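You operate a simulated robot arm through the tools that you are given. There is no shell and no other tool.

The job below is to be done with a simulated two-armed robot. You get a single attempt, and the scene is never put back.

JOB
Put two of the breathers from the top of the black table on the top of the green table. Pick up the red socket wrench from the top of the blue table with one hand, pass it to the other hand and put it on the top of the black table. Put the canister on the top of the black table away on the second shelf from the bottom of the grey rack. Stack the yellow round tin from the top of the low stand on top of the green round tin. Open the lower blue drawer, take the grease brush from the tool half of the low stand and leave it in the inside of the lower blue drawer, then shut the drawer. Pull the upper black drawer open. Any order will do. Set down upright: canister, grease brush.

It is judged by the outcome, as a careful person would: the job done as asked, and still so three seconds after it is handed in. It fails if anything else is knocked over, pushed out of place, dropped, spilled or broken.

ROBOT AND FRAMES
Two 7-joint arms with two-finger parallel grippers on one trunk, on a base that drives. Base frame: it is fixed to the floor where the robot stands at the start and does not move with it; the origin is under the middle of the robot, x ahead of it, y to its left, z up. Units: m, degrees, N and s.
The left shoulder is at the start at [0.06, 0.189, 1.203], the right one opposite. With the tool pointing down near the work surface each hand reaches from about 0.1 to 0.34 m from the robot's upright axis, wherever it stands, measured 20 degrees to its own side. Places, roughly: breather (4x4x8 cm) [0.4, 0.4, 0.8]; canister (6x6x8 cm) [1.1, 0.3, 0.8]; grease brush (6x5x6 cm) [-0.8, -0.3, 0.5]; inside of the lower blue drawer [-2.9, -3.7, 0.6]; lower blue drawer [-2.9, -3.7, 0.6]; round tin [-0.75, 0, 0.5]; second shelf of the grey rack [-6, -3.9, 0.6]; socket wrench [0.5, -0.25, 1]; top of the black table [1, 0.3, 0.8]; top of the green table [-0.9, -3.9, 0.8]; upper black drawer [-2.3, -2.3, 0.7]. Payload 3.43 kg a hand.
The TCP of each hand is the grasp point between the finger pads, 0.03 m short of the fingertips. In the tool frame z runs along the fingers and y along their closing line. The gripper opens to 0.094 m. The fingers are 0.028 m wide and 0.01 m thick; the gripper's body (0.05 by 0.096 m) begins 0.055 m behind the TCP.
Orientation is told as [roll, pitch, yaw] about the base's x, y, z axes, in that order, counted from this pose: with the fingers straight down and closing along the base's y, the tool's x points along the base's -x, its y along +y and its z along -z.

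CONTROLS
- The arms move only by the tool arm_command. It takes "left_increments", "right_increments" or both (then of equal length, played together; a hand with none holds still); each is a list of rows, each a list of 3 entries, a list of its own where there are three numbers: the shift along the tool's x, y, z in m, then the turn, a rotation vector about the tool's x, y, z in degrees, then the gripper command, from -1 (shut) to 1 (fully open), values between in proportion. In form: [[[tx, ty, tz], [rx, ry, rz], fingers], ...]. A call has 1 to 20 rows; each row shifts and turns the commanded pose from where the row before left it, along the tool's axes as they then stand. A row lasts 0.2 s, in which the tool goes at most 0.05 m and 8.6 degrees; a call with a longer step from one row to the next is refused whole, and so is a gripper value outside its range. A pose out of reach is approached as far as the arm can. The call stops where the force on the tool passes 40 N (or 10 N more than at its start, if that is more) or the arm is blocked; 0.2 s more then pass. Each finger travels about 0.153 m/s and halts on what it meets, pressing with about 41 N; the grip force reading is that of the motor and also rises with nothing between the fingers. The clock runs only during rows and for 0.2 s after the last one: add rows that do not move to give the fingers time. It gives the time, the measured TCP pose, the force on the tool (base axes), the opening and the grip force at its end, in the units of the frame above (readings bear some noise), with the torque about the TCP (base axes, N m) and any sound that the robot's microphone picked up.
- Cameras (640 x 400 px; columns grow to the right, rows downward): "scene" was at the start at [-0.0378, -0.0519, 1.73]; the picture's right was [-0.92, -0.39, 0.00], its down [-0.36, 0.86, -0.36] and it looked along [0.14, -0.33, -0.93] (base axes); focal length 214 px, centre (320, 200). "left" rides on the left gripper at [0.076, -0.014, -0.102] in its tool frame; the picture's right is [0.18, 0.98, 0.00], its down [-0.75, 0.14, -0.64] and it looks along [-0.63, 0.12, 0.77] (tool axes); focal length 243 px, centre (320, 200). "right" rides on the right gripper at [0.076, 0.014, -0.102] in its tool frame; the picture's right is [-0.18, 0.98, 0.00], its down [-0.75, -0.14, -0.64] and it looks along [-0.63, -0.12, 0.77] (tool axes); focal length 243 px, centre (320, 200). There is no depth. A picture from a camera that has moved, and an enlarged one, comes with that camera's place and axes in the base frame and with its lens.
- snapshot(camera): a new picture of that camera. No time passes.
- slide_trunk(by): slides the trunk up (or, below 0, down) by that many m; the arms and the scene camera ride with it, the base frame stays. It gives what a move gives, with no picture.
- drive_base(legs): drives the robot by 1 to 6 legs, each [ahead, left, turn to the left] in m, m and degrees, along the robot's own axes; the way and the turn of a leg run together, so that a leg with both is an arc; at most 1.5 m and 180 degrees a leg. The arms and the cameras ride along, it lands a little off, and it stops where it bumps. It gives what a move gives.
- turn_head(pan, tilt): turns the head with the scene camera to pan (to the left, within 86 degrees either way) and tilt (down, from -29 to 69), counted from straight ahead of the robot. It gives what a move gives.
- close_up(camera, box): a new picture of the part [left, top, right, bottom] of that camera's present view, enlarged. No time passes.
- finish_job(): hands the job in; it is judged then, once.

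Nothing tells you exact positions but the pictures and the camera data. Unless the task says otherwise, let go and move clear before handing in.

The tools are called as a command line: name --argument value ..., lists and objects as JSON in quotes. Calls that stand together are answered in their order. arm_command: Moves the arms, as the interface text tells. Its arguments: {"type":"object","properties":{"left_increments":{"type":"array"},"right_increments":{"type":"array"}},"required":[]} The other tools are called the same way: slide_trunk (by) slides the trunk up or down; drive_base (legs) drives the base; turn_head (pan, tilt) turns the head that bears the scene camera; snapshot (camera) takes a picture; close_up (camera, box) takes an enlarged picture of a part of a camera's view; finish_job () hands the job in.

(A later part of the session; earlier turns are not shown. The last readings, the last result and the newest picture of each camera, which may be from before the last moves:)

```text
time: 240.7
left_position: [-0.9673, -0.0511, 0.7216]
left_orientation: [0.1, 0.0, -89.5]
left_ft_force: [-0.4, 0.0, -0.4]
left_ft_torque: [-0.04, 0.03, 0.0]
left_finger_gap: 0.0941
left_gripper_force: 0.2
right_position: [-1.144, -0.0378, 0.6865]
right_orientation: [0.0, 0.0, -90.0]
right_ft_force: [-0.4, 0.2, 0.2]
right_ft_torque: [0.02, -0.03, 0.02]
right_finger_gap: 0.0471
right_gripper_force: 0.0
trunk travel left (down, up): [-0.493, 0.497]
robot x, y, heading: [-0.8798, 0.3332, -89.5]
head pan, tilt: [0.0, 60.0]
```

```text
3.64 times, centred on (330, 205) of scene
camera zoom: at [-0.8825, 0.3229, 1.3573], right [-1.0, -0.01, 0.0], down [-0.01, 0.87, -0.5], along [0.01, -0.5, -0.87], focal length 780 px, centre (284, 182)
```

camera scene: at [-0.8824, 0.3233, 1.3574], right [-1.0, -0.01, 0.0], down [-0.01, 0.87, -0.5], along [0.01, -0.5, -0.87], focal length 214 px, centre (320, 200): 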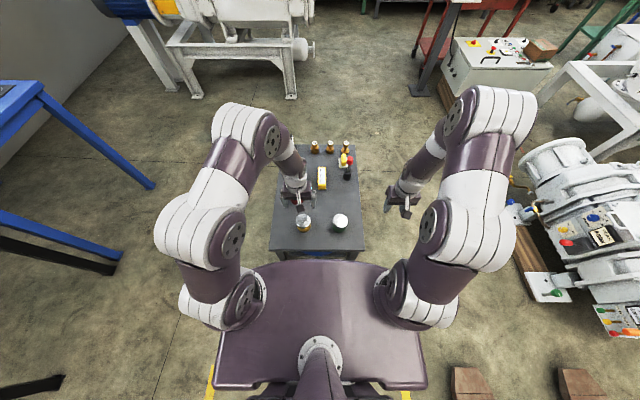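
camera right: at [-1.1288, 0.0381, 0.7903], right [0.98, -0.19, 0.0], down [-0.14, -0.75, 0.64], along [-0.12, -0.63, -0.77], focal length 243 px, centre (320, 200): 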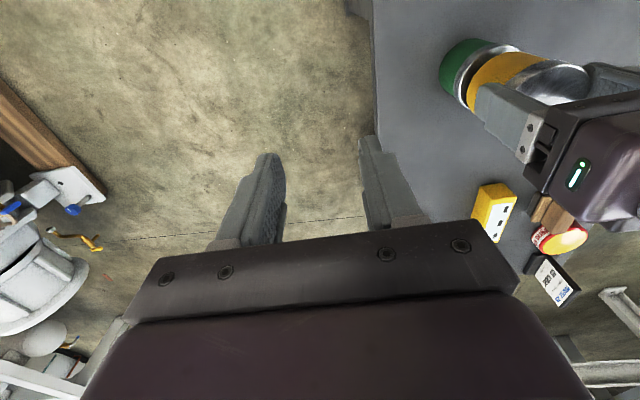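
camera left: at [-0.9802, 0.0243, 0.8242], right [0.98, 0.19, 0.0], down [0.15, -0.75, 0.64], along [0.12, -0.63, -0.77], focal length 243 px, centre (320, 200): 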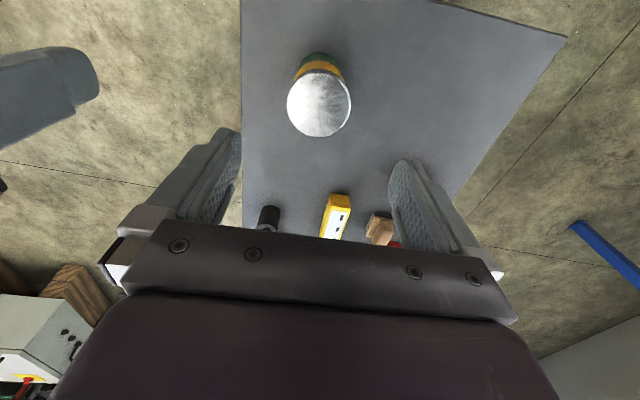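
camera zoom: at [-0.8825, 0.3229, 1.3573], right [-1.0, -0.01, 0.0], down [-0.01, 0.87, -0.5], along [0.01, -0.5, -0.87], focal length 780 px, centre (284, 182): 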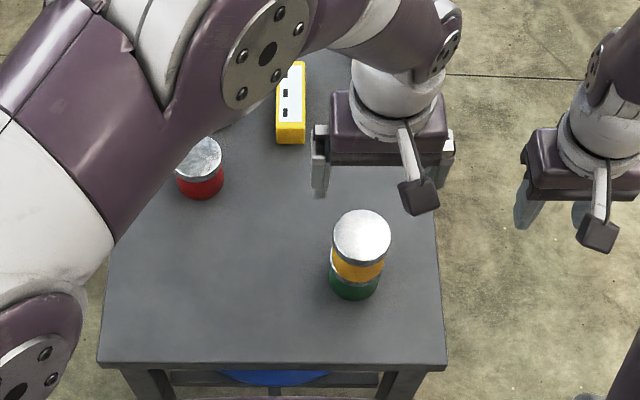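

The yellow tin is stacked on the green one. Now I raise the trunk and drive to the north side of the black table for the canister.

slide_trunk --by 0.38

drive_base --legs '[[-0.65, 0, 0], [0, 0.9, 0.5]]'

turn_head --pan 50 --tilt 45

snapshot --camera "scene"

```text
time: 244.4
left_position: [-0.9664, -0.0529, 1.102]
left_orientation: [0.0, 0.1, -89.4]
left_ft_force: [0.2, 0.5, -0.2]
left_ft_torque: [-0.01, 0.0, -0.01]
left_finger_gap: 0.0938
left_gripper_force: 0.0
right_position: [-1.1446, -0.0375, 1.0678]
right_orientation: [-0.1, -0.1, -90.0]
right_ft_force: [0.5, -0.1, 0.0]
right_ft_torque: [0.01, 0.02, 0.02]
right_finger_gap: 0.047
right_gripper_force: 0.0
trunk travel left (down, up): [-0.873, 0.117]
robot x, y, heading: [-0.8826, 0.3311, -89.4]
head pan, tilt: [0.0, 60.0]
```

```text
time: 252.3
left_position: [-0.0686, 0.6009, 1.1011]
left_orientation: [-0.1, 0.0, -88.6]
left_ft_force: [0.2, -0.4, 0.3]
left_ft_torque: [0.02, 0.01, -0.01]
left_finger_gap: 0.0942
left_gripper_force: 0.0
right_position: [-0.2469, 0.6128, 1.068]
right_orientation: [0.0, 0.0, -89.4]
right_ft_force: [-0.7, 1.3, -0.1]
right_ft_torque: [0.01, 0.03, -0.02]
right_finger_gap: 0.0469
right_gripper_force: 0.1
trunk travel left (down, up): [-0.873, 0.117]
robot x, y, heading: [0.0118, 0.9826, -88.5]
head pan, tilt: [0.0, 60.0]
```

```text
time: 253.4
left_position: [-0.0674, 0.6003, 1.1015]
left_orientation: [-0.1, 0.0, -88.6]
left_ft_force: [0.8, 0.6, -0.6]
left_ft_torque: [-0.01, 0.0, 0.0]
left_finger_gap: 0.0939
left_gripper_force: 0.1
right_position: [-0.2463, 0.6124, 1.0678]
right_orientation: [-0.1, 0.1, -89.3]
right_ft_force: [0.8, 0.6, 0.0]
right_ft_torque: [-0.02, 0.03, 0.02]
right_finger_gap: 0.0471
right_gripper_force: 0.1
trunk travel left (down, up): [-0.873, 0.117]
robot x, y, heading: [0.0085, 0.9861, -88.8]
head pan, tilt: [50.0, 45.0]
```

```text
taken
camera scene: at [0.072, 0.9926, 1.7568], right [-0.62, -0.78, 0.0], down [-0.55, 0.44, -0.71], along [0.55, -0.44, -0.71], focal length 214 px, centre (320, 200)
```

scene: 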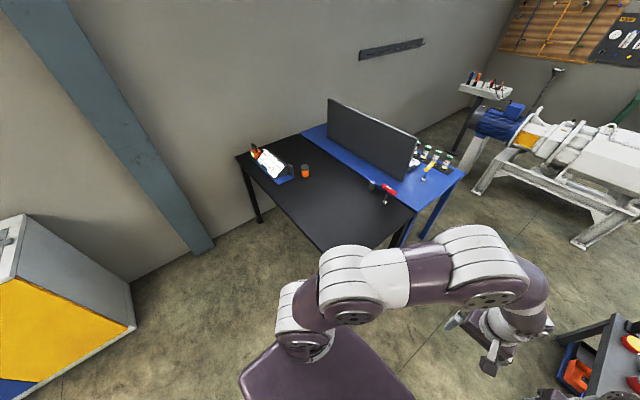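

The table has free space underneath and the canister is at about (1.06, 0.33). I strafe further along the table's north side.

drive_base --legs '[[0, 0, -1.2], [0, 0.95, 0]]'

turn_head --pan 10 --tilt 55

snapshot --camera "scene"

snapshot --camera "left"

```text
time: 258.7
left_position: [0.8658, 0.6164, 1.1013]
left_orientation: [0.0, 0.0, -88.4]
left_ft_force: [0.3, -0.3, 0.5]
left_ft_torque: [0.0, 0.01, 0.02]
left_finger_gap: 0.0937
left_gripper_force: 0.0
right_position: [0.6874, 0.628, 1.0675]
right_orientation: [0.1, 0.1, -89.0]
right_ft_force: [-0.2, 0.4, -0.7]
right_ft_torque: [0.02, 0.01, -0.01]
right_finger_gap: 0.0471
right_gripper_force: 0.0
trunk travel left (down, up): [-0.873, 0.117]
robot x, y, heading: [0.9445, 0.9967, -88.3]
head pan, tilt: [50.0, 45.0]
```

```text
time: 259.8
left_position: [0.8665, 0.6154, 1.1022]
left_orientation: [0.0, 0.0, -88.4]
left_ft_force: [-0.6, -0.4, 0.7]
left_ft_torque: [-0.01, -0.02, 0.03]
left_finger_gap: 0.0939
left_gripper_force: 0.0
right_position: [0.6882, 0.627, 1.0687]
right_orientation: [0.2, 0.0, -89.0]
right_ft_force: [0.1, 0.4, 0.4]
right_ft_torque: [0.01, 0.01, 0.02]
right_finger_gap: 0.0468
right_gripper_force: 0.0
trunk travel left (down, up): [-0.873, 0.117]
robot x, y, heading: [0.9449, 0.9991, -88.3]
head pan, tilt: [10.0, 55.0]
```

```text
taken
camera scene: at [0.9558, 0.9881, 1.7434], right [-0.98, -0.2, 0.0], down [-0.17, 0.8, -0.57], along [0.12, -0.56, -0.82], focal length 214 px, centre (320, 200)
```

scene: 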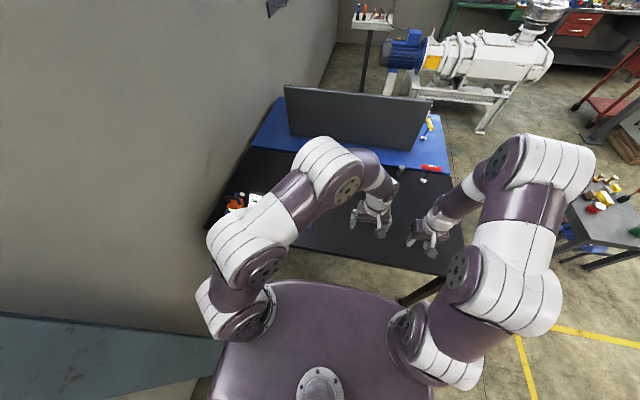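

```text
taken
camera left: at [0.8508, 0.6914, 1.2039], right [0.98, 0.21, 0.0], down [0.16, -0.75, 0.64], along [0.14, -0.63, -0.77], focal length 243 px, centre (320, 200)
```

left: 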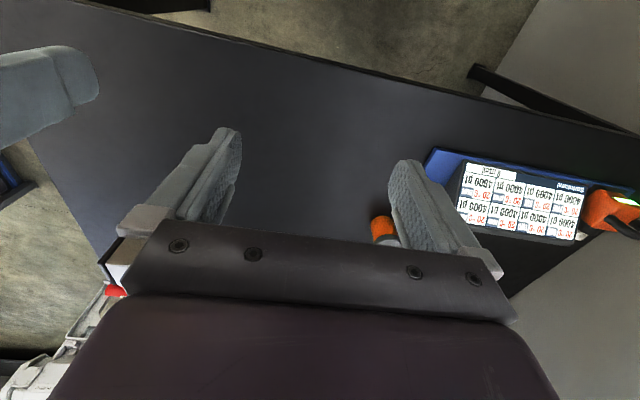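

The canister stands at about (1.07, 0.33) beside a sloped card holder. I'll drive in 0.25 m (the low base fits under the table) and move the left hand over it.

drive_base --legs '[[0.25, 0, -1.5]]'

snapshot --camera "left"

snapshot --camera "scene"

```text
time: 261.6
left_position: [0.8636, 0.3657, 1.1015]
left_orientation: [0.0, 0.1, -89.6]
left_ft_force: [0.0, 0.1, -0.1]
left_ft_torque: [-0.01, 0.0, 0.0]
left_finger_gap: 0.0938
left_gripper_force: 0.1
right_position: [0.685, 0.3801, 1.0681]
right_orientation: [-0.2, 0.0, -90.2]
right_ft_force: [0.0, -0.5, -0.5]
right_ft_torque: [-0.02, -0.02, 0.06]
right_finger_gap: 0.0471
right_gripper_force: 0.1
trunk travel left (down, up): [-0.873, 0.117]
robot x, y, heading: [0.9484, 0.7447, -89.2]
head pan, tilt: [10.0, 55.0]
```

```text
taken
camera left: at [0.8496, 0.4419, 1.2042], right [0.98, 0.19, 0.0], down [0.15, -0.75, 0.64], along [0.12, -0.63, -0.77], focal length 243 px, centre (320, 200)
```

left: 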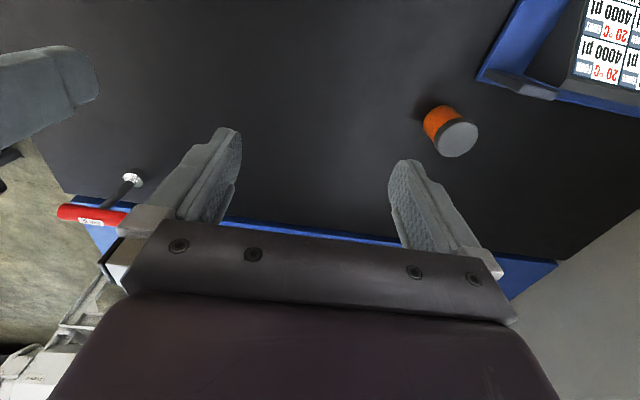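

```text
taken
camera scene: at [0.9606, 0.7368, 1.7435], right [-0.98, -0.18, 0.0], down [-0.15, 0.8, -0.57], along [0.1, -0.56, -0.82], focal length 214 px, centre (320, 200)
```

scene: 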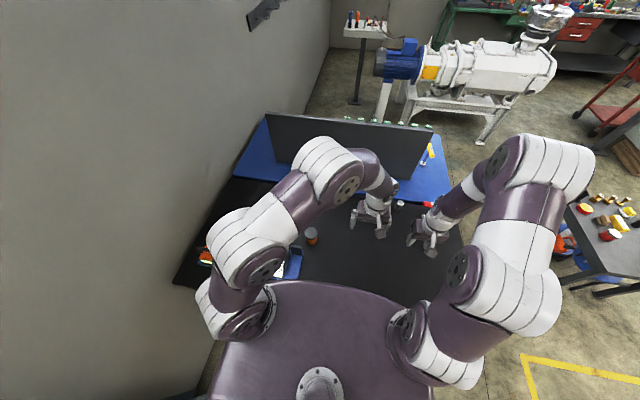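

The canister's lid is at (1.070, 0.327). I move the left hand above it and look.

arm_command --left_increments '[[[-0.0065, 0.0344, 0], [0, 0, 0], 1], [[-0.0065, 0.0344, 0], [0, 0, 0], 1], [[-0.0065, 0.0344, 0], [0, 0, 0], 1], [[-0.0065, 0.0344, 0], [0, 0, 0], 1], [[-0.0065, 0.0344, 0], [0, 0, 0], 1], [[-0.0065, 0.0344, 0], [0, 0, 0], 1], [[0, 0, 0.04], [0, 0, 0], 1], [[0, 0, 0], [0, 0, 0], 1]]'

snapshot --camera "left"

snapshot --camera "scene"

```text
time: 263.4
left_position: [1.0705, 0.3304, 1.0586]
left_orientation: [0.0, -0.1, -89.6]
left_ft_force: [0.8, 0.5, 0.3]
left_ft_torque: [-0.03, 0.01, -0.01]
left_finger_gap: 0.094
left_gripper_force: 0.0
right_position: [0.6857, 0.3796, 1.0682]
right_orientation: [0.0, 0.0, -90.1]
right_ft_force: [-0.3, -0.1, -0.6]
right_ft_torque: [0.0, -0.01, 0.02]
right_finger_gap: 0.047
right_gripper_force: 0.0
trunk travel left (down, up): [-0.873, 0.117]
robot x, y, heading: [0.951, 0.7484, -89.5]
head pan, tilt: [10.0, 55.0]
```

```text
taken
camera left: at [1.0565, 0.405, 1.1614], right [0.98, 0.19, 0.0], down [0.15, -0.75, 0.64], along [0.12, -0.63, -0.77], focal length 243 px, centre (320, 200)
```

left: 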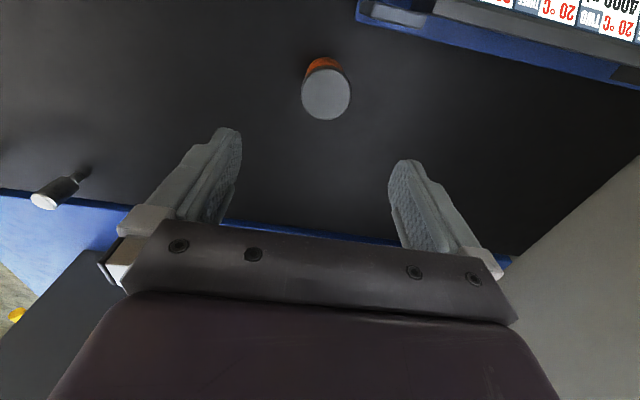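

```text
taken
camera scene: at [0.9605, 0.7359, 1.7434], right [-0.98, -0.18, 0.0], down [-0.15, 0.81, -0.57], along [0.1, -0.56, -0.82], focal length 214 px, centre (320, 200)
```

scene: 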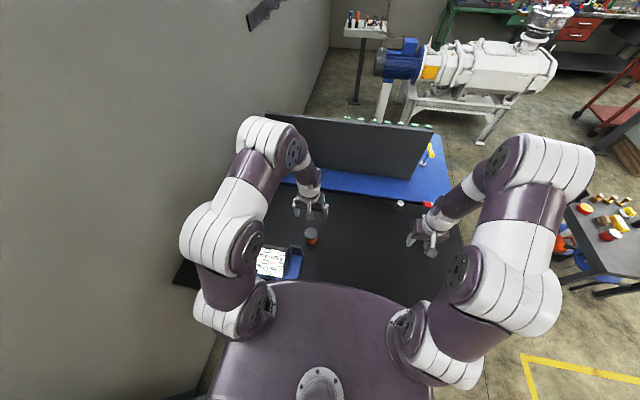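

The canister is about 5 mm off; I correct and descend in two stages.

arm_command --left_increments '[[[-0.0055, 0.0055, 0.03], [0, 0, 0], 1], [[0, 0, 0.04], [0, 0, 0], 1], [[0, 0, 0.04], [0, 0, 0], 1], [[0, 0, 0.03], [0, 0, 0], 1], [[0, 0, 0], [0, 0, 0], 1]]'

snapshot --camera "left"

close_up --camera "scene" --box '[220, 160, 380, 290]'

```text
time: 264.6
left_position: [1.0743, 0.3217, 0.9209]
left_orientation: [0.0, 0.0, -89.5]
left_ft_force: [-0.1, 0.0, -0.6]
left_ft_torque: [0.0, -0.02, -0.01]
left_finger_gap: 0.094
left_gripper_force: 0.1
right_position: [0.6845, 0.3791, 1.0681]
right_orientation: [-0.1, 0.1, -90.2]
right_ft_force: [0.6, 0.7, 0.2]
right_ft_torque: [-0.03, 0.03, 0.01]
right_finger_gap: 0.0468
right_gripper_force: 0.0
trunk travel left (down, up): [-0.873, 0.117]
robot x, y, heading: [0.9474, 0.7441, -89.3]
head pan, tilt: [10.0, 55.0]
```

```text
taken
camera left: at [1.0602, 0.3974, 1.0229], right [0.98, 0.19, 0.0], down [0.15, -0.75, 0.64], along [0.12, -0.63, -0.77], focal length 243 px, centre (320, 200)
```

left: 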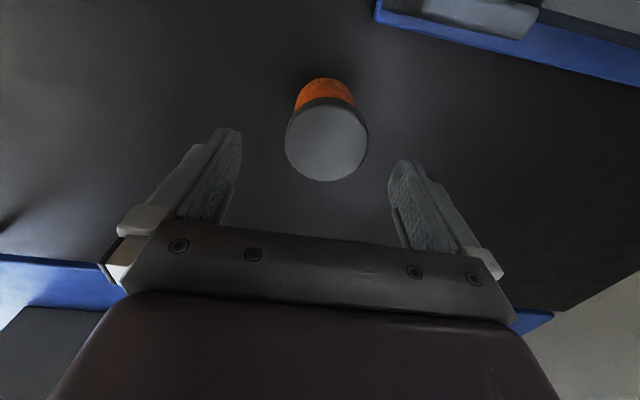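

```text
3.08 times, centred on (300, 225) of scene
camera zoom: at [0.9605, 0.736, 1.7434], right [-0.98, -0.18, 0.0], down [-0.15, 0.81, -0.57], along [0.1, -0.56, -0.82], focal length 660 px, centre (382, 123)
```

zoom: 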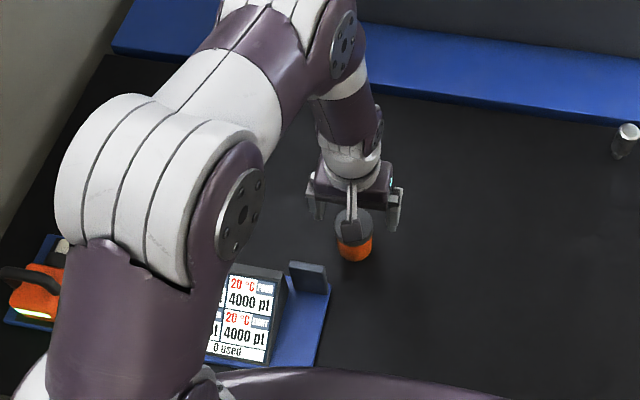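

Centred within 4 mm. I finish the descent to mid-height of the canister and grip it.

arm_command --left_increments '[[[0, 0.004, 0.025], [0, 0, 0], 1], [[0, 0, 0.03], [0, 0, 0], 1], [[0, 0, 0.022], [0, 0, 0], 1], [[0, 0, 0], [0, 0, 0], 1]]'

snapshot --camera "left"

```text
time: 265.6
left_position: [1.0791, 0.3213, 0.8438]
left_orientation: [0.0, 0.0, -89.5]
left_ft_force: [1.0, -0.4, 0.5]
left_ft_torque: [0.01, 0.05, 0.03]
left_finger_gap: 0.0939
left_gripper_force: 0.1
right_position: [0.686, 0.379, 1.0683]
right_orientation: [-0.1, -0.1, -90.2]
right_ft_force: [0.0, 0.7, 0.0]
right_ft_torque: [0.0, 0.01, -0.04]
right_finger_gap: 0.0472
right_gripper_force: 0.0
trunk travel left (down, up): [-0.873, 0.117]
robot x, y, heading: [0.9467, 0.7464, -89.3]
head pan, tilt: [10.0, 55.0]
```

```text
taken
camera left: at [1.0651, 0.3972, 0.9463], right [0.98, 0.19, 0.0], down [0.15, -0.75, 0.64], along [0.12, -0.63, -0.77], focal length 243 px, centre (320, 200)
```

left: 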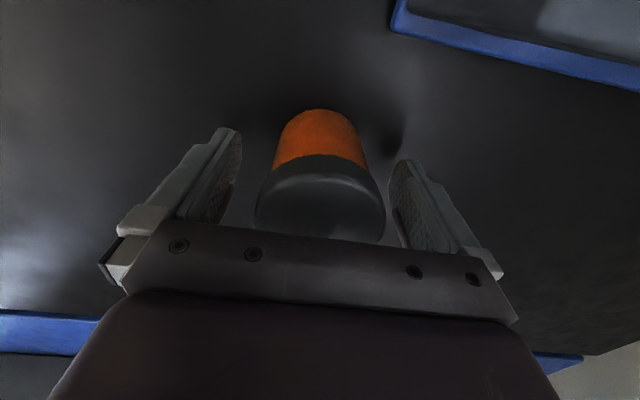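

arm_command --left_increments '[[[0, 0, 0], [0, 0, 0], 0.5], [[0, 0, 0], [0, 0, 0], 0.1], [[0, 0, 0], [0, 0, 0], -1], [[0, 0, 0], [0, 0, 0], -1], [[0, 0, 0], [0, 0, 0], -1], [[0, 0, -0.02], [0, 0, 0], -1], [[0, 0, -0.04], [0, 0, 0], -1], [[0, 0, -0.04], [0, 0, 0], -1], [[0, 0, -0.04], [0, 0, 0], -1], [[0, 0, -0.04], [0, 0, 0], -1], [[0, 0, -0.04], [0, 0, 0], -1], [[0, 0, 0], [0, 0, 0], -1]]'

snapshot --camera "left"

snapshot --camera "scene"

```text
time: 268.2
left_position: [1.0807, 0.3221, 1.0646]
left_orientation: [0.0, 0.1, -89.6]
left_ft_force: [0.4, -0.8, -1.0]
left_ft_torque: [0.04, -0.02, 0.01]
left_finger_gap: 0.0572
left_gripper_force: 41.1
right_position: [0.6852, 0.3792, 1.0687]
right_orientation: [-0.1, 0.0, -90.1]
right_ft_force: [0.6, 0.1, 0.8]
right_ft_torque: [0.01, -0.03, -0.01]
right_finger_gap: 0.047
right_gripper_force: 0.0
trunk travel left (down, up): [-0.873, 0.117]
robot x, y, heading: [0.9484, 0.7446, -89.6]
head pan, tilt: [10.0, 55.0]
```

```text
taken
camera left: at [1.0664, 0.3973, 1.167], right [0.98, 0.19, 0.0], down [0.15, -0.75, 0.64], along [0.12, -0.63, -0.77], focal length 243 px, centre (320, 200)
```

left: 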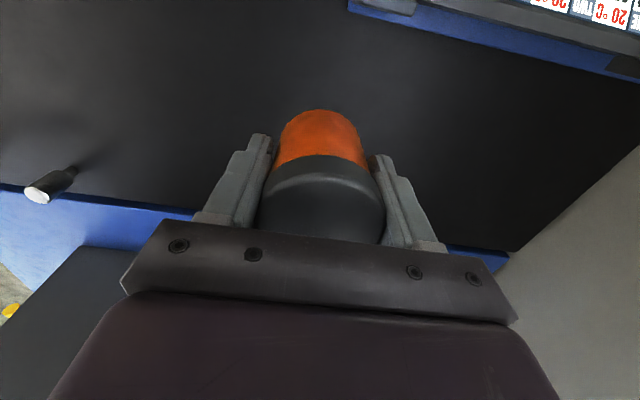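

```text
taken
camera scene: at [0.9607, 0.7344, 1.7434], right [-0.98, -0.18, 0.0], down [-0.15, 0.81, -0.57], along [0.1, -0.56, -0.82], focal length 214 px, centre (320, 200)
```

scene: 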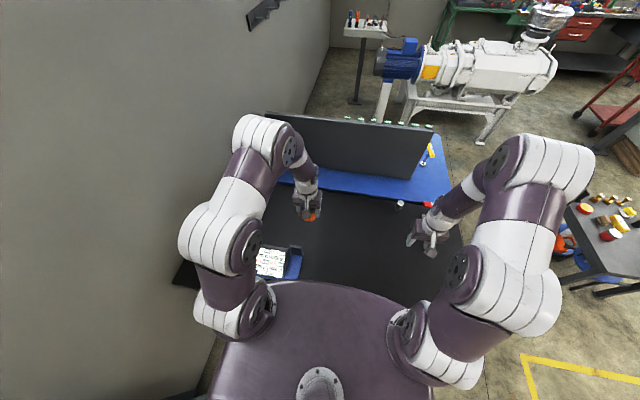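

The canister is secured in the left hand. I back out and drive round to the east side of the low stand, where the brush is within reach of the right hand.

drive_base --legs '[[-0.32, 0, 0], [0, -1.05, 0], [0, 0, -90]]'

turn_head --pan 30 --tilt 45

snapshot --camera "scene"

```text
time: 279.0
left_position: [-0.5186, 0.8794, 1.0641]
left_orientation: [0.0, 0.0, -175.2]
left_ft_force: [0.1, -0.1, -1.8]
left_ft_torque: [-0.01, 0.02, 0.02]
left_finger_gap: 0.0576
left_gripper_force: 41.2
right_position: [-0.4905, 1.277, 1.0687]
right_orientation: [-0.1, 0.0, -175.8]
right_ft_force: [0.1, -1.3, -0.1]
right_ft_torque: [-0.02, 0.01, 0.02]
right_finger_gap: 0.0468
right_gripper_force: 0.0
trunk travel left (down, up): [-0.873, 0.117]
robot x, y, heading: [-0.1086, 1.0405, -175.3]
head pan, tilt: [10.0, 55.0]
```

```text
time: 279.9
left_position: [-0.5183, 0.8787, 1.0645]
left_orientation: [0.0, 0.0, -175.2]
left_ft_force: [-1.2, -0.2, -0.2]
left_ft_torque: [0.03, -0.03, 0.01]
left_finger_gap: 0.0572
left_gripper_force: 40.8
right_position: [-0.4909, 1.2772, 1.0682]
right_orientation: [-0.1, 0.1, -175.8]
right_ft_force: [0.2, 0.2, 0.3]
right_ft_torque: [0.04, 0.02, 0.06]
right_finger_gap: 0.0469
right_gripper_force: 0.0
trunk travel left (down, up): [-0.873, 0.117]
robot x, y, heading: [-0.1015, 1.0444, -175.1]
head pan, tilt: [30.0, 45.0]
```

```text
taken
camera scene: at [-0.1118, 1.0015, 1.7568], right [-0.57, 0.82, 0.0], down [0.58, 0.4, -0.71], along [-0.58, -0.4, -0.71], focal length 214 px, centre (320, 200)
```

scene: 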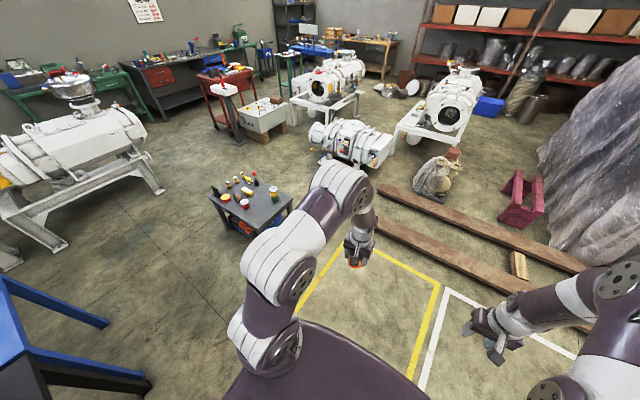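

I straighten the heading and strafe down to the stand's east side.

drive_base --legs '[[0, 0, -4.8], [0, 1.0, 0], [0, 0.42, 0]]'

turn_head --pan 0 --tilt 60

snapshot --camera "scene"

snapshot --camera "right"

```text
time: 287.7
left_position: [-0.5123, -0.5127, 1.0646]
left_orientation: [0.1, -0.1, -179.1]
left_ft_force: [-0.3, 1.2, -0.9]
left_ft_torque: [0.03, 0.03, 0.0]
left_finger_gap: 0.0573
left_gripper_force: 40.7
right_position: [-0.4578, -0.1177, 1.0682]
right_orientation: [0.1, 0.0, -179.8]
right_ft_force: [0.4, 0.6, -1.4]
right_ft_torque: [0.03, -0.03, -0.01]
right_finger_gap: 0.0469
right_gripper_force: 0.1
trunk travel left (down, up): [-0.873, 0.117]
robot x, y, heading: [-0.0875, -0.3784, -178.9]
head pan, tilt: [30.0, 45.0]
```

```text
time: 288.7
left_position: [-0.5119, -0.5139, 1.0655]
left_orientation: [0.0, 0.0, -179.2]
left_ft_force: [0.4, -0.5, -1.4]
left_ft_torque: [0.01, 0.03, 0.01]
left_finger_gap: 0.0573
left_gripper_force: 41.3
right_position: [-0.4576, -0.1177, 1.068]
right_orientation: [0.0, 0.0, -179.7]
right_ft_force: [0.9, -0.2, -0.6]
right_ft_torque: [-0.05, 0.02, 0.04]
right_finger_gap: 0.0471
right_gripper_force: 0.0
trunk travel left (down, up): [-0.873, 0.117]
robot x, y, heading: [-0.0842, -0.3796, -179.1]
head pan, tilt: [0.0, 60.0]
```

```text
taken
camera scene: at [-0.0953, -0.3787, 1.7374], right [-0.02, 1.0, 0.0], down [0.87, 0.01, -0.5], along [-0.5, -0.01, -0.87], focal length 214 px, centre (320, 200)
```

scene: 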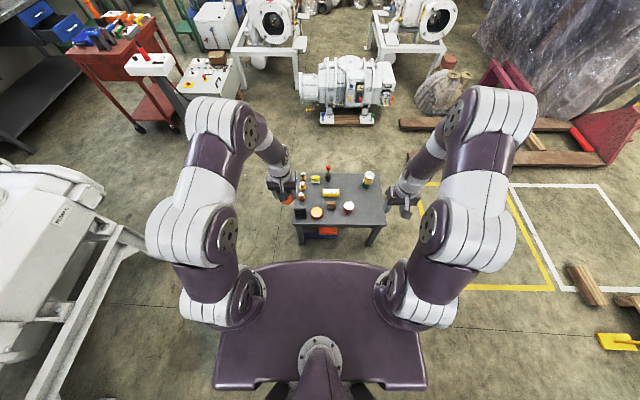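

```text
taken
camera right: at [-0.3803, -0.1331, 1.1702], right [-0.18, -0.98, 0.0], down [-0.75, 0.14, 0.64], along [-0.63, 0.12, -0.77], focal length 243 px, centre (320, 200)
```

right: 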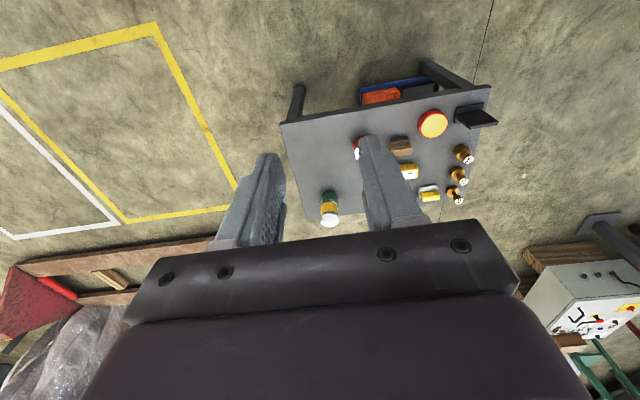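

The brush is at about (-0.77, -0.305). I move the left hand with the canister further left out of the way and turn the right hand so its fingers close across the brush handle.

arm_command --left_increments '[[[0.015, 0.04, 0], [0, 0, 0], -1], [[0.015, 0.04, 0], [0, 0, 0], -1], [[0.015, 0.04, 0], [0, 0, 0], -1], [[0.015, 0.04, 0], [0, 0, 0], -1], [[0.015, 0.04, 0], [0, 0, 0], -1], [[0, 0, 0], [0, 0, 0], -1], [[0, 0, 0], [0, 0, 0], -1], [[0, 0, 0], [0, 0, 0], -1], [[0, 0, 0], [0, 0, 0], -1], [[0, 0, 0], [0, 0, 0], -1], [[0, 0, 0], [0, 0, 0], -1], [[0, 0, 0], [0, 0, 0], -1]]' --right_increments '[[[0, 0, 0], [0, 0, -8.2], 1], [[0, 0, 0], [0, 0, -8.2], 1], [[0, 0, 0], [0, 0, -8.2], 1], [[0, 0, 0], [0, 0, -8.2], 1], [[0, 0, 0], [0, 0, -8.2], 1], [[0, 0, 0], [0, 0, -8.2], 1], [[0, 0, 0], [0, 0, -8.2], 1], [[0, 0, 0], [0, 0, -8.2], 1], [[0, 0, 0], [0, 0, -8.2], 1], [[0, 0, 0], [0, 0, -8.2], 1], [[0, 0, 0], [0, 0, -8], 1], [[0, 0, 0], [0, 0, 0], 1]]'

drive_base --legs '[[0.28, 0, -1]]'

snapshot --camera "scene"

snapshot --camera "right"

```text
time: 291.3
left_position: [-0.4342, -0.7122, 1.0669]
left_orientation: [0.0, -0.1, -179.2]
left_ft_force: [-0.4, -0.2, -1.3]
left_ft_torque: [0.05, 0.01, 0.0]
left_finger_gap: 0.0574
left_gripper_force: 41.0
right_position: [-0.4574, -0.117, 1.0675]
right_orientation: [0.0, 0.1, -89.5]
right_ft_force: [0.1, 0.9, 1.1]
right_ft_torque: [0.02, -0.01, 0.03]
right_finger_gap: 0.0939
right_gripper_force: 0.0
trunk travel left (down, up): [-0.873, 0.117]
robot x, y, heading: [-0.087, -0.3783, -179.1]
head pan, tilt: [0.0, 60.0]
```

```text
time: 293.2
left_position: [-0.7193, -0.7119, 1.0669]
left_orientation: [-0.1, 0.0, -179.8]
left_ft_force: [0.2, 0.0, -1.8]
left_ft_torque: [0.01, 0.03, -0.01]
left_finger_gap: 0.0571
left_gripper_force: 41.3
right_position: [-0.7377, -0.1169, 1.0668]
right_orientation: [0.0, 0.1, -90.4]
right_ft_force: [-0.3, -1.4, 0.6]
right_ft_torque: [-0.01, -0.02, -0.02]
right_finger_gap: 0.0942
right_gripper_force: 0.0
trunk travel left (down, up): [-0.873, 0.117]
robot x, y, heading: [-0.3704, -0.381, -179.9]
head pan, tilt: [0.0, 60.0]
```

```text
taken
camera scene: at [-0.3763, -0.382, 1.7374], right [0.0, 1.0, 0.0], down [0.87, 0.0, -0.5], along [-0.5, 0.0, -0.87], focal length 214 px, centre (320, 200)
```

scene: 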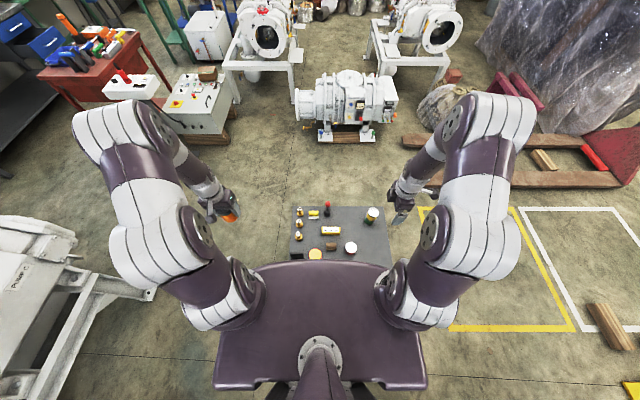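

```text
taken
camera right: at [-0.7206, -0.0421, 1.1703], right [0.98, -0.19, 0.0], down [-0.15, -0.75, 0.64], along [-0.12, -0.63, -0.77], focal length 243 px, centre (320, 200)
```

right: 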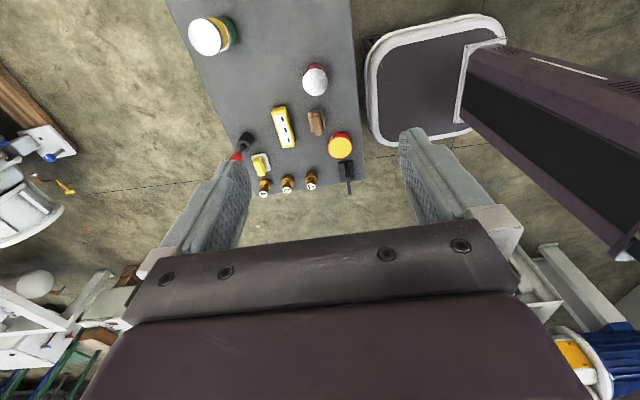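

The brush is at (-0.774, -0.303). I bring the right hand over it and lower the trunk.

arm_command --right_increments '[[[-0.0372, -0.0072, 0], [0, 0, 0], 1], [[-0.0372, -0.0072, 0], [0, 0, 0], 1], [[-0.0372, -0.0072, 0], [0, 0, 0], 1], [[-0.0372, -0.0072, 0], [0, 0, 0], 1], [[-0.0372, -0.0072, 0], [0, 0, 0], 1], [[0, 0, 0], [0, 0, 0], 1]]'

slide_trunk --by -0.38

snapshot --camera "right"

snapshot --camera "scene"

```text
time: 294.6
left_position: [-0.7205, -0.7098, 1.0653]
left_orientation: [-0.1, 0.1, -179.8]
left_ft_force: [-0.5, 0.8, -1.3]
left_ft_torque: [0.01, -0.04, -0.04]
left_finger_gap: 0.0573
left_gripper_force: 41.0
right_position: [-0.7749, -0.3039, 1.0656]
right_orientation: [0.0, 0.0, -90.3]
right_ft_force: [0.1, 0.7, 0.4]
right_ft_torque: [0.02, 0.04, -0.05]
right_finger_gap: 0.0941
right_gripper_force: 0.1
trunk travel left (down, up): [-0.873, 0.117]
robot x, y, heading: [-0.3688, -0.3792, -179.8]
head pan, tilt: [0.0, 60.0]
```

```text
time: 298.3
left_position: [-0.7212, -0.7112, 0.6866]
left_orientation: [0.1, 0.0, -179.8]
left_ft_force: [-0.8, -0.4, -0.8]
left_ft_torque: [0.03, -0.02, -0.01]
left_finger_gap: 0.0573
left_gripper_force: 40.8
right_position: [-0.7741, -0.3028, 0.6875]
right_orientation: [-0.1, 0.0, -90.4]
right_ft_force: [0.2, 0.2, 0.5]
right_ft_torque: [0.03, 0.01, 0.02]
right_finger_gap: 0.0941
right_gripper_force: 0.1
trunk travel left (down, up): [-0.493, 0.497]
robot x, y, heading: [-0.3729, -0.38, -179.6]
head pan, tilt: [0.0, 60.0]
```

```text
taken
camera right: at [-0.7592, -0.2281, 0.7891], right [0.98, -0.19, 0.0], down [-0.15, -0.75, 0.64], along [-0.12, -0.63, -0.77], focal length 243 px, centre (320, 200)
```

right: 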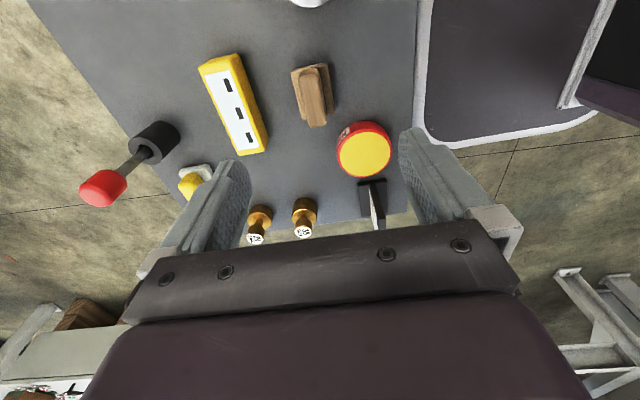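

```text
taken
camera scene: at [-0.378, -0.382, 1.3574], right [0.0, 1.0, 0.0], down [0.87, 0.0, -0.5], along [-0.5, 0.0, -0.87], focal length 214 px, centre (320, 200)
```

scene: 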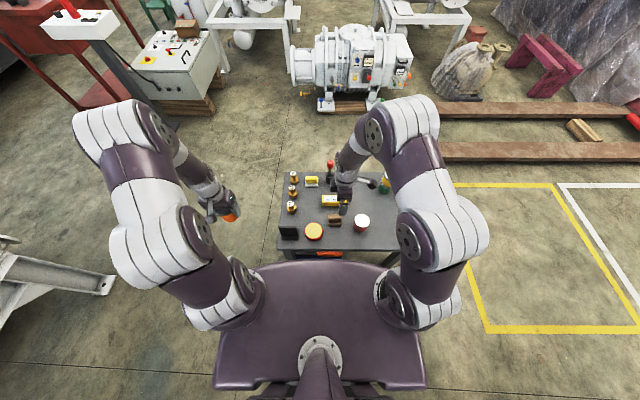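

The brush handle is about 6 mm off in x; I correct and descend most of the way.

arm_command --right_increments '[[[-0.004, -0.006, 0.03], [0, 0, 0], 1], [[0, 0, 0.035], [0, 0, 0], 1], [[0, 0, 0.035], [0, 0, 0], 1], [[0, 0, 0.015], [0, 0, 0], 1], [[0, 0, 0], [0, 0, 0], 1]]'

snapshot --camera "right"

close_up --camera "scene" --box '[270, 160, 400, 260]'

```text
time: 299.5
left_position: [-0.7207, -0.7102, 0.6863]
left_orientation: [0.0, 0.0, -179.8]
left_ft_force: [0.2, 0.6, -0.8]
left_ft_torque: [0.03, -0.05, -0.01]
left_finger_gap: 0.057
left_gripper_force: 41.3
right_position: [-0.7811, -0.3066, 0.5703]
right_orientation: [0.1, 0.0, -90.5]
right_ft_force: [0.5, 0.4, 0.2]
right_ft_torque: [0.01, -0.01, 0.01]
right_finger_gap: 0.094
right_gripper_force: 0.1
trunk travel left (down, up): [-0.493, 0.497]
robot x, y, heading: [-0.3725, -0.3789, -179.8]
head pan, tilt: [0.0, 60.0]
```

```text
taken
camera right: at [-0.7653, -0.2316, 0.6735], right [0.98, -0.19, 0.0], down [-0.15, -0.75, 0.64], along [-0.12, -0.63, -0.77], focal length 243 px, centre (320, 200)
```

right: 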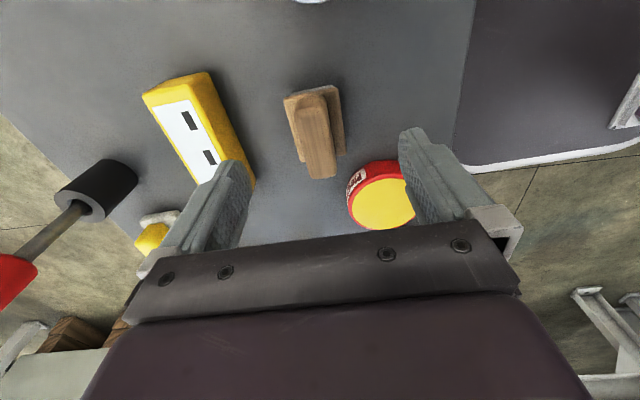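

```text
4.00 times, centred on (335, 210) of scene
camera zoom: at [-0.3781, -0.382, 1.3574], right [0.0, 1.0, 0.0], down [0.87, 0.0, -0.5], along [-0.5, 0.0, -0.87], focal length 858 px, centre (260, 160)
```

zoom: 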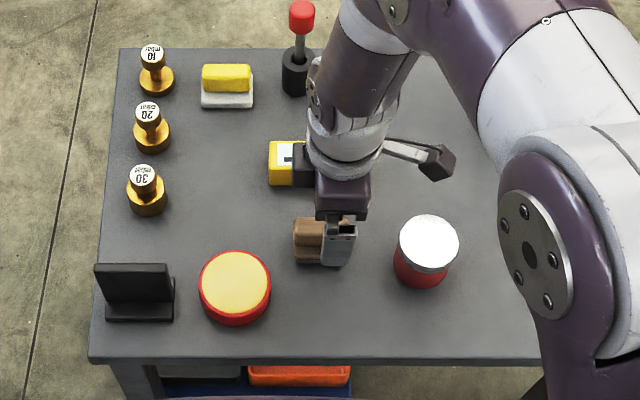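

Aligned. I narrow the fingers to 6 cm so they clear the yellow level box and descend onto the handle.

arm_command --right_increments '[[[0, -0.004, 0], [0, 0, 0], 0.25], [[0, 0, 0], [0, 0, 0], 0.25], [[0, 0, 0.015], [0, 0, 0], 0.25], [[0, 0, 0.015], [0, 0, 0], 0.25], [[0, 0, 0.008], [0, 0, 0], 0.25], [[0, 0, 0], [0, 0, 0], 0.25]]'

snapshot --camera "right"

close_up --camera "scene" --box '[310, 190, 370, 235]'

```text
time: 300.9
left_position: [-0.7211, -0.7117, 0.687]
left_orientation: [0.0, -0.1, -179.8]
left_ft_force: [0.0, 0.0, -1.3]
left_ft_torque: [0.0, -0.01, -0.02]
left_finger_gap: 0.0571
left_gripper_force: 41.3
right_position: [-0.7849, -0.3074, 0.5328]
right_orientation: [0.0, 0.0, -90.4]
right_ft_force: [0.0, -0.5, -0.3]
right_ft_torque: [0.02, 0.01, -0.02]
right_finger_gap: 0.0587
right_gripper_force: 0.0
trunk travel left (down, up): [-0.493, 0.497]
robot x, y, heading: [-0.37, -0.3822, -179.8]
head pan, tilt: [0.0, 60.0]
```

```text
taken
camera right: at [-0.7693, -0.2313, 0.6359], right [0.98, -0.19, 0.0], down [-0.15, -0.75, 0.64], along [-0.12, -0.63, -0.77], focal length 243 px, centre (320, 200)
```

right: 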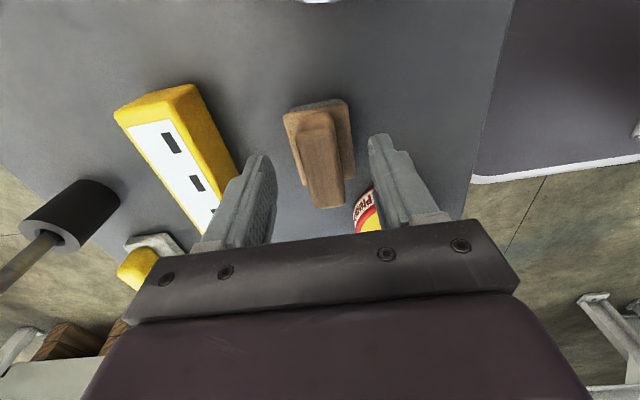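

```text
8.89 times, centred on (340, 212) of scene
camera zoom: at [-0.378, -0.382, 1.3574], right [0.0, 1.0, 0.0], down [0.87, 0.0, -0.5], along [-0.5, 0.0, -0.87], focal length 1906 px, centre (142, 89)
```

zoom: 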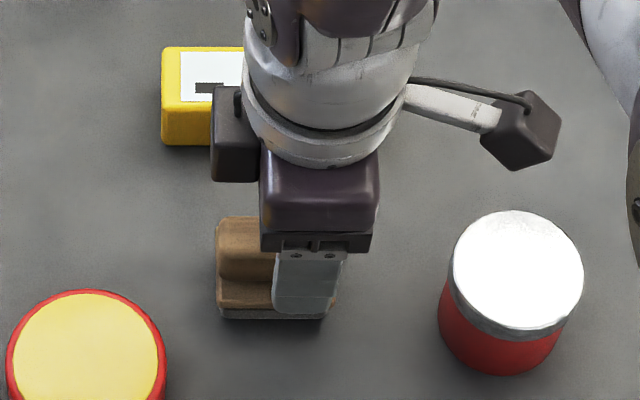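

The scene view shows my fingers about 1.5 cm toward the right end of the handle. I shift and compare again.

arm_command --right_increments '[[[-0.013, 0, 0], [0, 0, 0], 0.25], [[0, 0, 0], [0, 0, 0], 0.25]]'

close_up --camera "scene" --box '[310, 190, 370, 235]'

close_up --camera "right" --box '[200, 80, 440, 240]'

```text
time: 301.5
left_position: [-0.7205, -0.7118, 0.6864]
left_orientation: [0.0, 0.0, -179.9]
left_ft_force: [-0.9, -1.2, -1.4]
left_ft_torque: [0.0, -0.02, 0.01]
left_finger_gap: 0.0573
left_gripper_force: 41.3
right_position: [-0.7843, -0.3199, 0.5337]
right_orientation: [-0.1, 0.2, -90.4]
right_ft_force: [-0.4, -0.2, -0.6]
right_ft_torque: [0.02, -0.02, 0.0]
right_finger_gap: 0.059
right_gripper_force: 0.2
trunk travel left (down, up): [-0.493, 0.497]
robot x, y, heading: [-0.3742, -0.3824, -179.4]
head pan, tilt: [0.0, 60.0]
```

```text
8.89 times, centred on (340, 212) of scene
camera zoom: at [-0.3781, -0.3818, 1.3574], right [0.0, 1.0, 0.0], down [0.87, 0.0, -0.5], along [-0.5, 0.0, -0.87], focal length 1906 px, centre (142, 89)
```

zoom: 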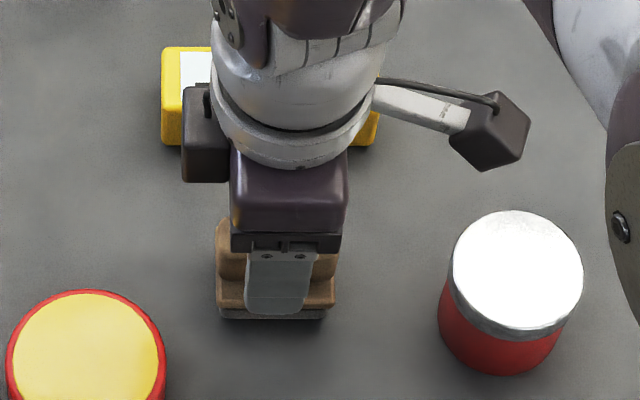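

```text
2.50 times, centred on (320, 160) of right
camera zoom: at [-0.7691, -0.2444, 0.6356], right [0.98, -0.19, 0.0], down [-0.15, -0.75, 0.64], along [-0.12, -0.63, -0.77], focal length 606 px, centre (320, 300)
```

zoom: 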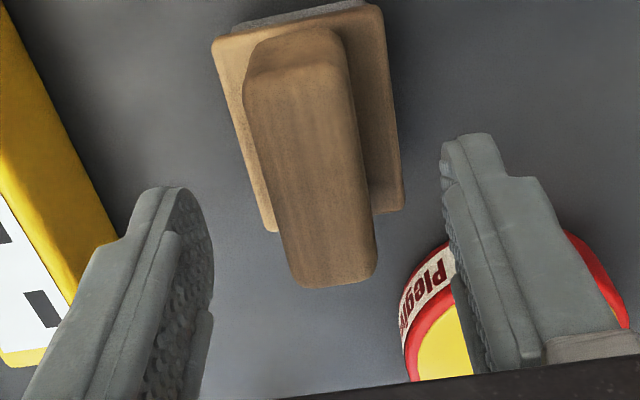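

Now centred, but the handle top is lower than I thought (z ≈ 0.495). I descend about 2 cm more with force watching.

arm_command --right_increments '[[[0, 0, 0.01], [0, 0, 0], 0.25], [[0, 0, 0.01], [0, 0, 0], 0.25], [[0, 0, 0], [0, 0, 0], 0.25]]'

close_up --camera "right" --box '[200, 80, 440, 240]'

close_up --camera "scene" --box '[310, 190, 370, 235]'

```text
time: 302.3
left_position: [-0.7209, -0.7112, 0.6872]
left_orientation: [0.0, 0.0, -179.8]
left_ft_force: [-0.2, 0.1, -1.1]
left_ft_torque: [0.02, 0.02, 0.0]
left_finger_gap: 0.0567
left_gripper_force: 41.0
right_position: [-0.7835, -0.3202, 0.5135]
right_orientation: [-0.1, 0.0, -90.4]
right_ft_force: [-1.1, 0.0, 0.3]
right_ft_torque: [0.02, 0.0, -0.02]
right_finger_gap: 0.0587
right_gripper_force: 0.0
trunk travel left (down, up): [-0.493, 0.497]
robot x, y, heading: [-0.3714, -0.3817, -179.6]
head pan, tilt: [0.0, 60.0]
```

```text
2.50 times, centred on (320, 160) of right
camera zoom: at [-0.7689, -0.2445, 0.6157], right [0.98, -0.19, 0.0], down [-0.15, -0.75, 0.64], along [-0.12, -0.63, -0.77], focal length 606 px, centre (320, 300)
```

zoom: 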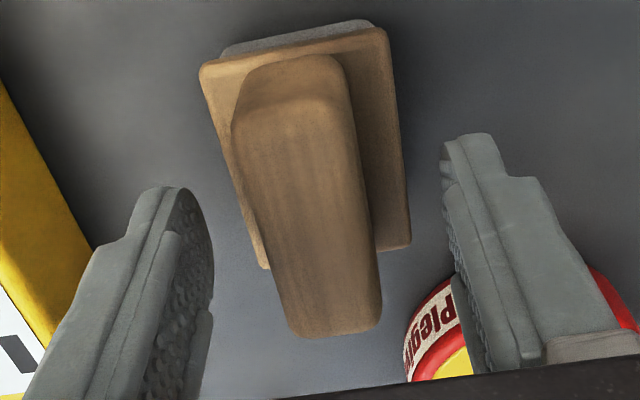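

```text
8.89 times, centred on (340, 212) of scene
camera zoom: at [-0.378, -0.382, 1.3574], right [0.0, 1.0, 0.0], down [0.87, 0.0, -0.5], along [-0.5, 0.0, -0.87], focal length 1906 px, centre (142, 89)
```

zoom: 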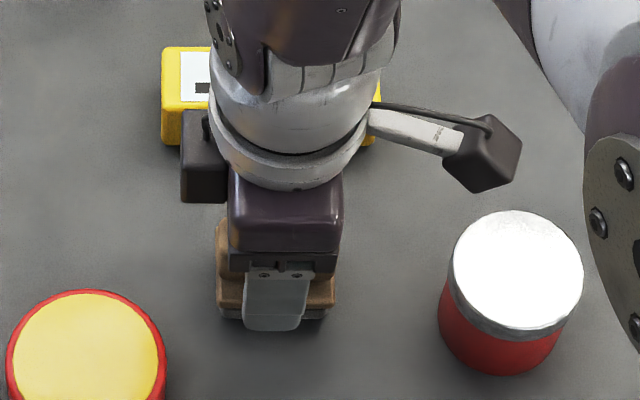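

The fingers straddle the handle. I lower 6 mm more and close.

arm_command --right_increments '[[[0, -0.003, 0.006], [0, 0, 0], 0.25], [[0, 0, 0], [0, 0, 0], 0], [[0, 0, 0], [0, 0, 0], -0.3], [[0, 0, 0], [0, 0, 0], -1], [[0, 0, 0], [0, 0, 0], -1], [[0, 0, 0], [0, 0, 0], -1]]'

close_up --camera "right" --box '[200, 80, 440, 240]'

close_up --camera "scene" --box '[310, 190, 370, 235]'

```text
time: 303.7
left_position: [-0.7201, -0.7113, 0.6869]
left_orientation: [-0.1, 0.1, -179.8]
left_ft_force: [0.5, 0.2, -1.6]
left_ft_torque: [0.01, 0.0, 0.05]
left_finger_gap: 0.0571
left_gripper_force: 41.3
right_position: [-0.7865, -0.3206, 0.5068]
right_orientation: [-0.1, 0.1, -90.5]
right_ft_force: [0.2, -0.1, 0.2]
right_ft_torque: [-0.04, 0.05, 0.03]
right_finger_gap: 0.0276
right_gripper_force: 40.8
trunk travel left (down, up): [-0.493, 0.497]
robot x, y, heading: [-0.3733, -0.3812, -179.5]
head pan, tilt: [0.0, 60.0]
```

```text
2.50 times, centred on (320, 160) of right
camera zoom: at [-0.7717, -0.2448, 0.61], right [0.98, -0.19, 0.0], down [-0.15, -0.75, 0.64], along [-0.12, -0.63, -0.77], focal length 606 px, centre (320, 300)
```

zoom: 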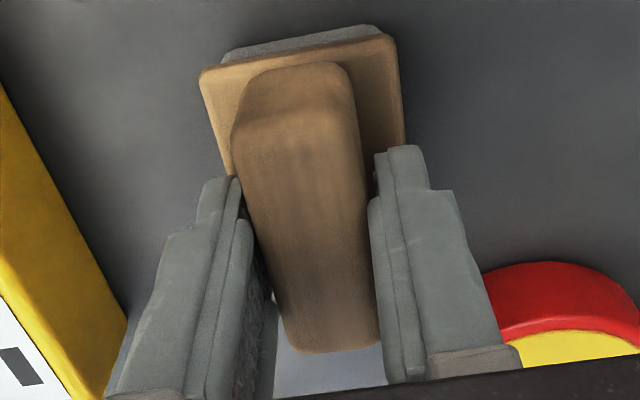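

```text
8.89 times, centred on (340, 212) of scene
camera zoom: at [-0.3781, -0.382, 1.3574], right [0.0, 1.0, 0.0], down [0.87, 0.0, -0.5], along [-0.5, 0.0, -0.87], focal length 1906 px, centre (142, 89)
```

zoom: 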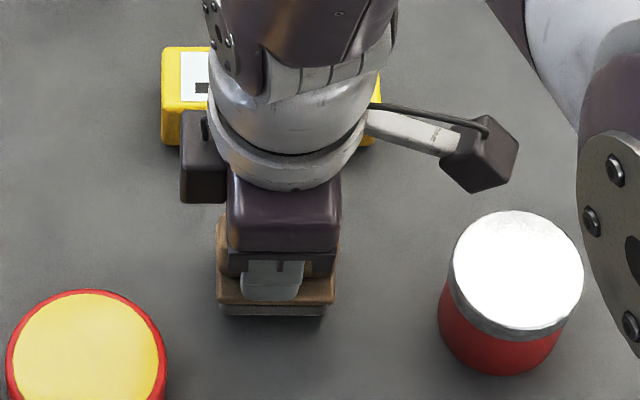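

The handle is gripped. Lift straight up.

arm_command --right_increments '[[[0, 0, -0.015], [0, 0, 0], -1], [[0, 0, -0.035], [0, 0, 0], -1], [[0, 0, -0.04], [0, 0, 0], -1], [[0, 0, -0.04], [0, 0, 0], -1], [[0, 0, -0.04], [0, 0, 0], -1], [[0, 0, 0], [0, 0, 0], -1]]'

slide_trunk --by 0.38

snapshot --camera "right"

snapshot --camera "scene"

```text
time: 305.1
left_position: [-0.7201, -0.7107, 0.6861]
left_orientation: [0.0, 0.0, -179.8]
left_ft_force: [0.3, -0.5, -1.5]
left_ft_torque: [0.02, -0.05, 0.01]
left_finger_gap: 0.0569
left_gripper_force: 41.0
right_position: [-0.7878, -0.3207, 0.6785]
right_orientation: [0.1, 0.2, -90.4]
right_ft_force: [0.2, 0.1, -0.3]
right_ft_torque: [-0.01, -0.01, 0.03]
right_finger_gap: 0.0276
right_gripper_force: 40.8
trunk travel left (down, up): [-0.493, 0.497]
robot x, y, heading: [-0.3725, -0.3824, -179.6]
head pan, tilt: [0.0, 60.0]
```

```text
time: 308.8
left_position: [-0.7206, -0.7108, 1.0668]
left_orientation: [0.0, 0.0, -179.8]
left_ft_force: [-0.1, 0.5, -1.6]
left_ft_torque: [0.0, -0.02, 0.01]
left_finger_gap: 0.057
left_gripper_force: 41.0
right_position: [-0.7874, -0.3198, 1.0578]
right_orientation: [0.0, 0.0, -90.4]
right_ft_force: [-0.2, 0.7, 0.0]
right_ft_torque: [-0.02, 0.01, 0.02]
right_finger_gap: 0.0276
right_gripper_force: 40.7
trunk travel left (down, up): [-0.873, 0.117]
robot x, y, heading: [-0.3677, -0.3799, -179.9]
head pan, tilt: [0.0, 60.0]
```

```text
taken
camera right: at [-0.772, -0.2439, 1.1609], right [0.98, -0.19, 0.0], down [-0.15, -0.75, 0.64], along [-0.12, -0.63, -0.77], focal length 243 px, centre (320, 200)
```

right: 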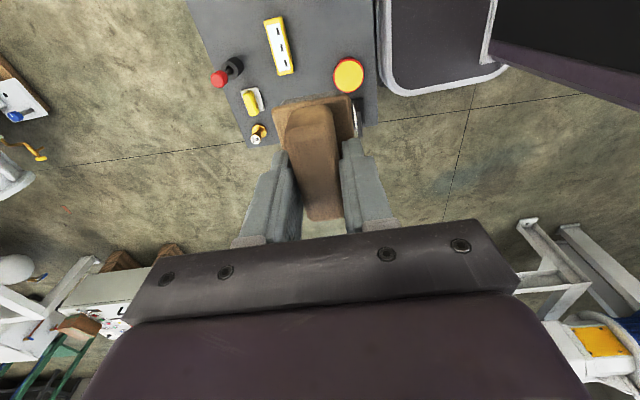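

```text
taken
camera scene: at [-0.3783, -0.3821, 1.7373], right [0.0, 1.0, 0.0], down [0.87, 0.0, -0.5], along [-0.5, 0.0, -0.87], focal length 214 px, centre (320, 200)
```

scene: 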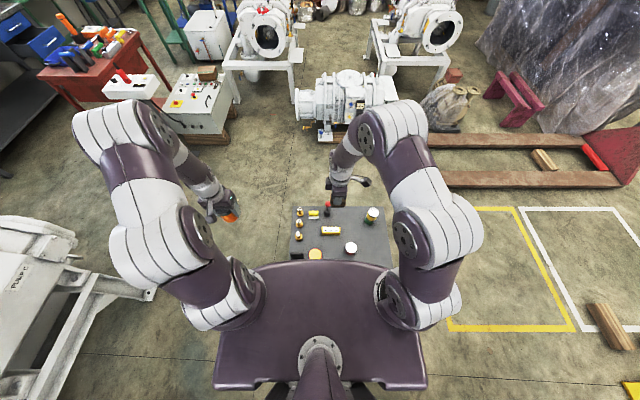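

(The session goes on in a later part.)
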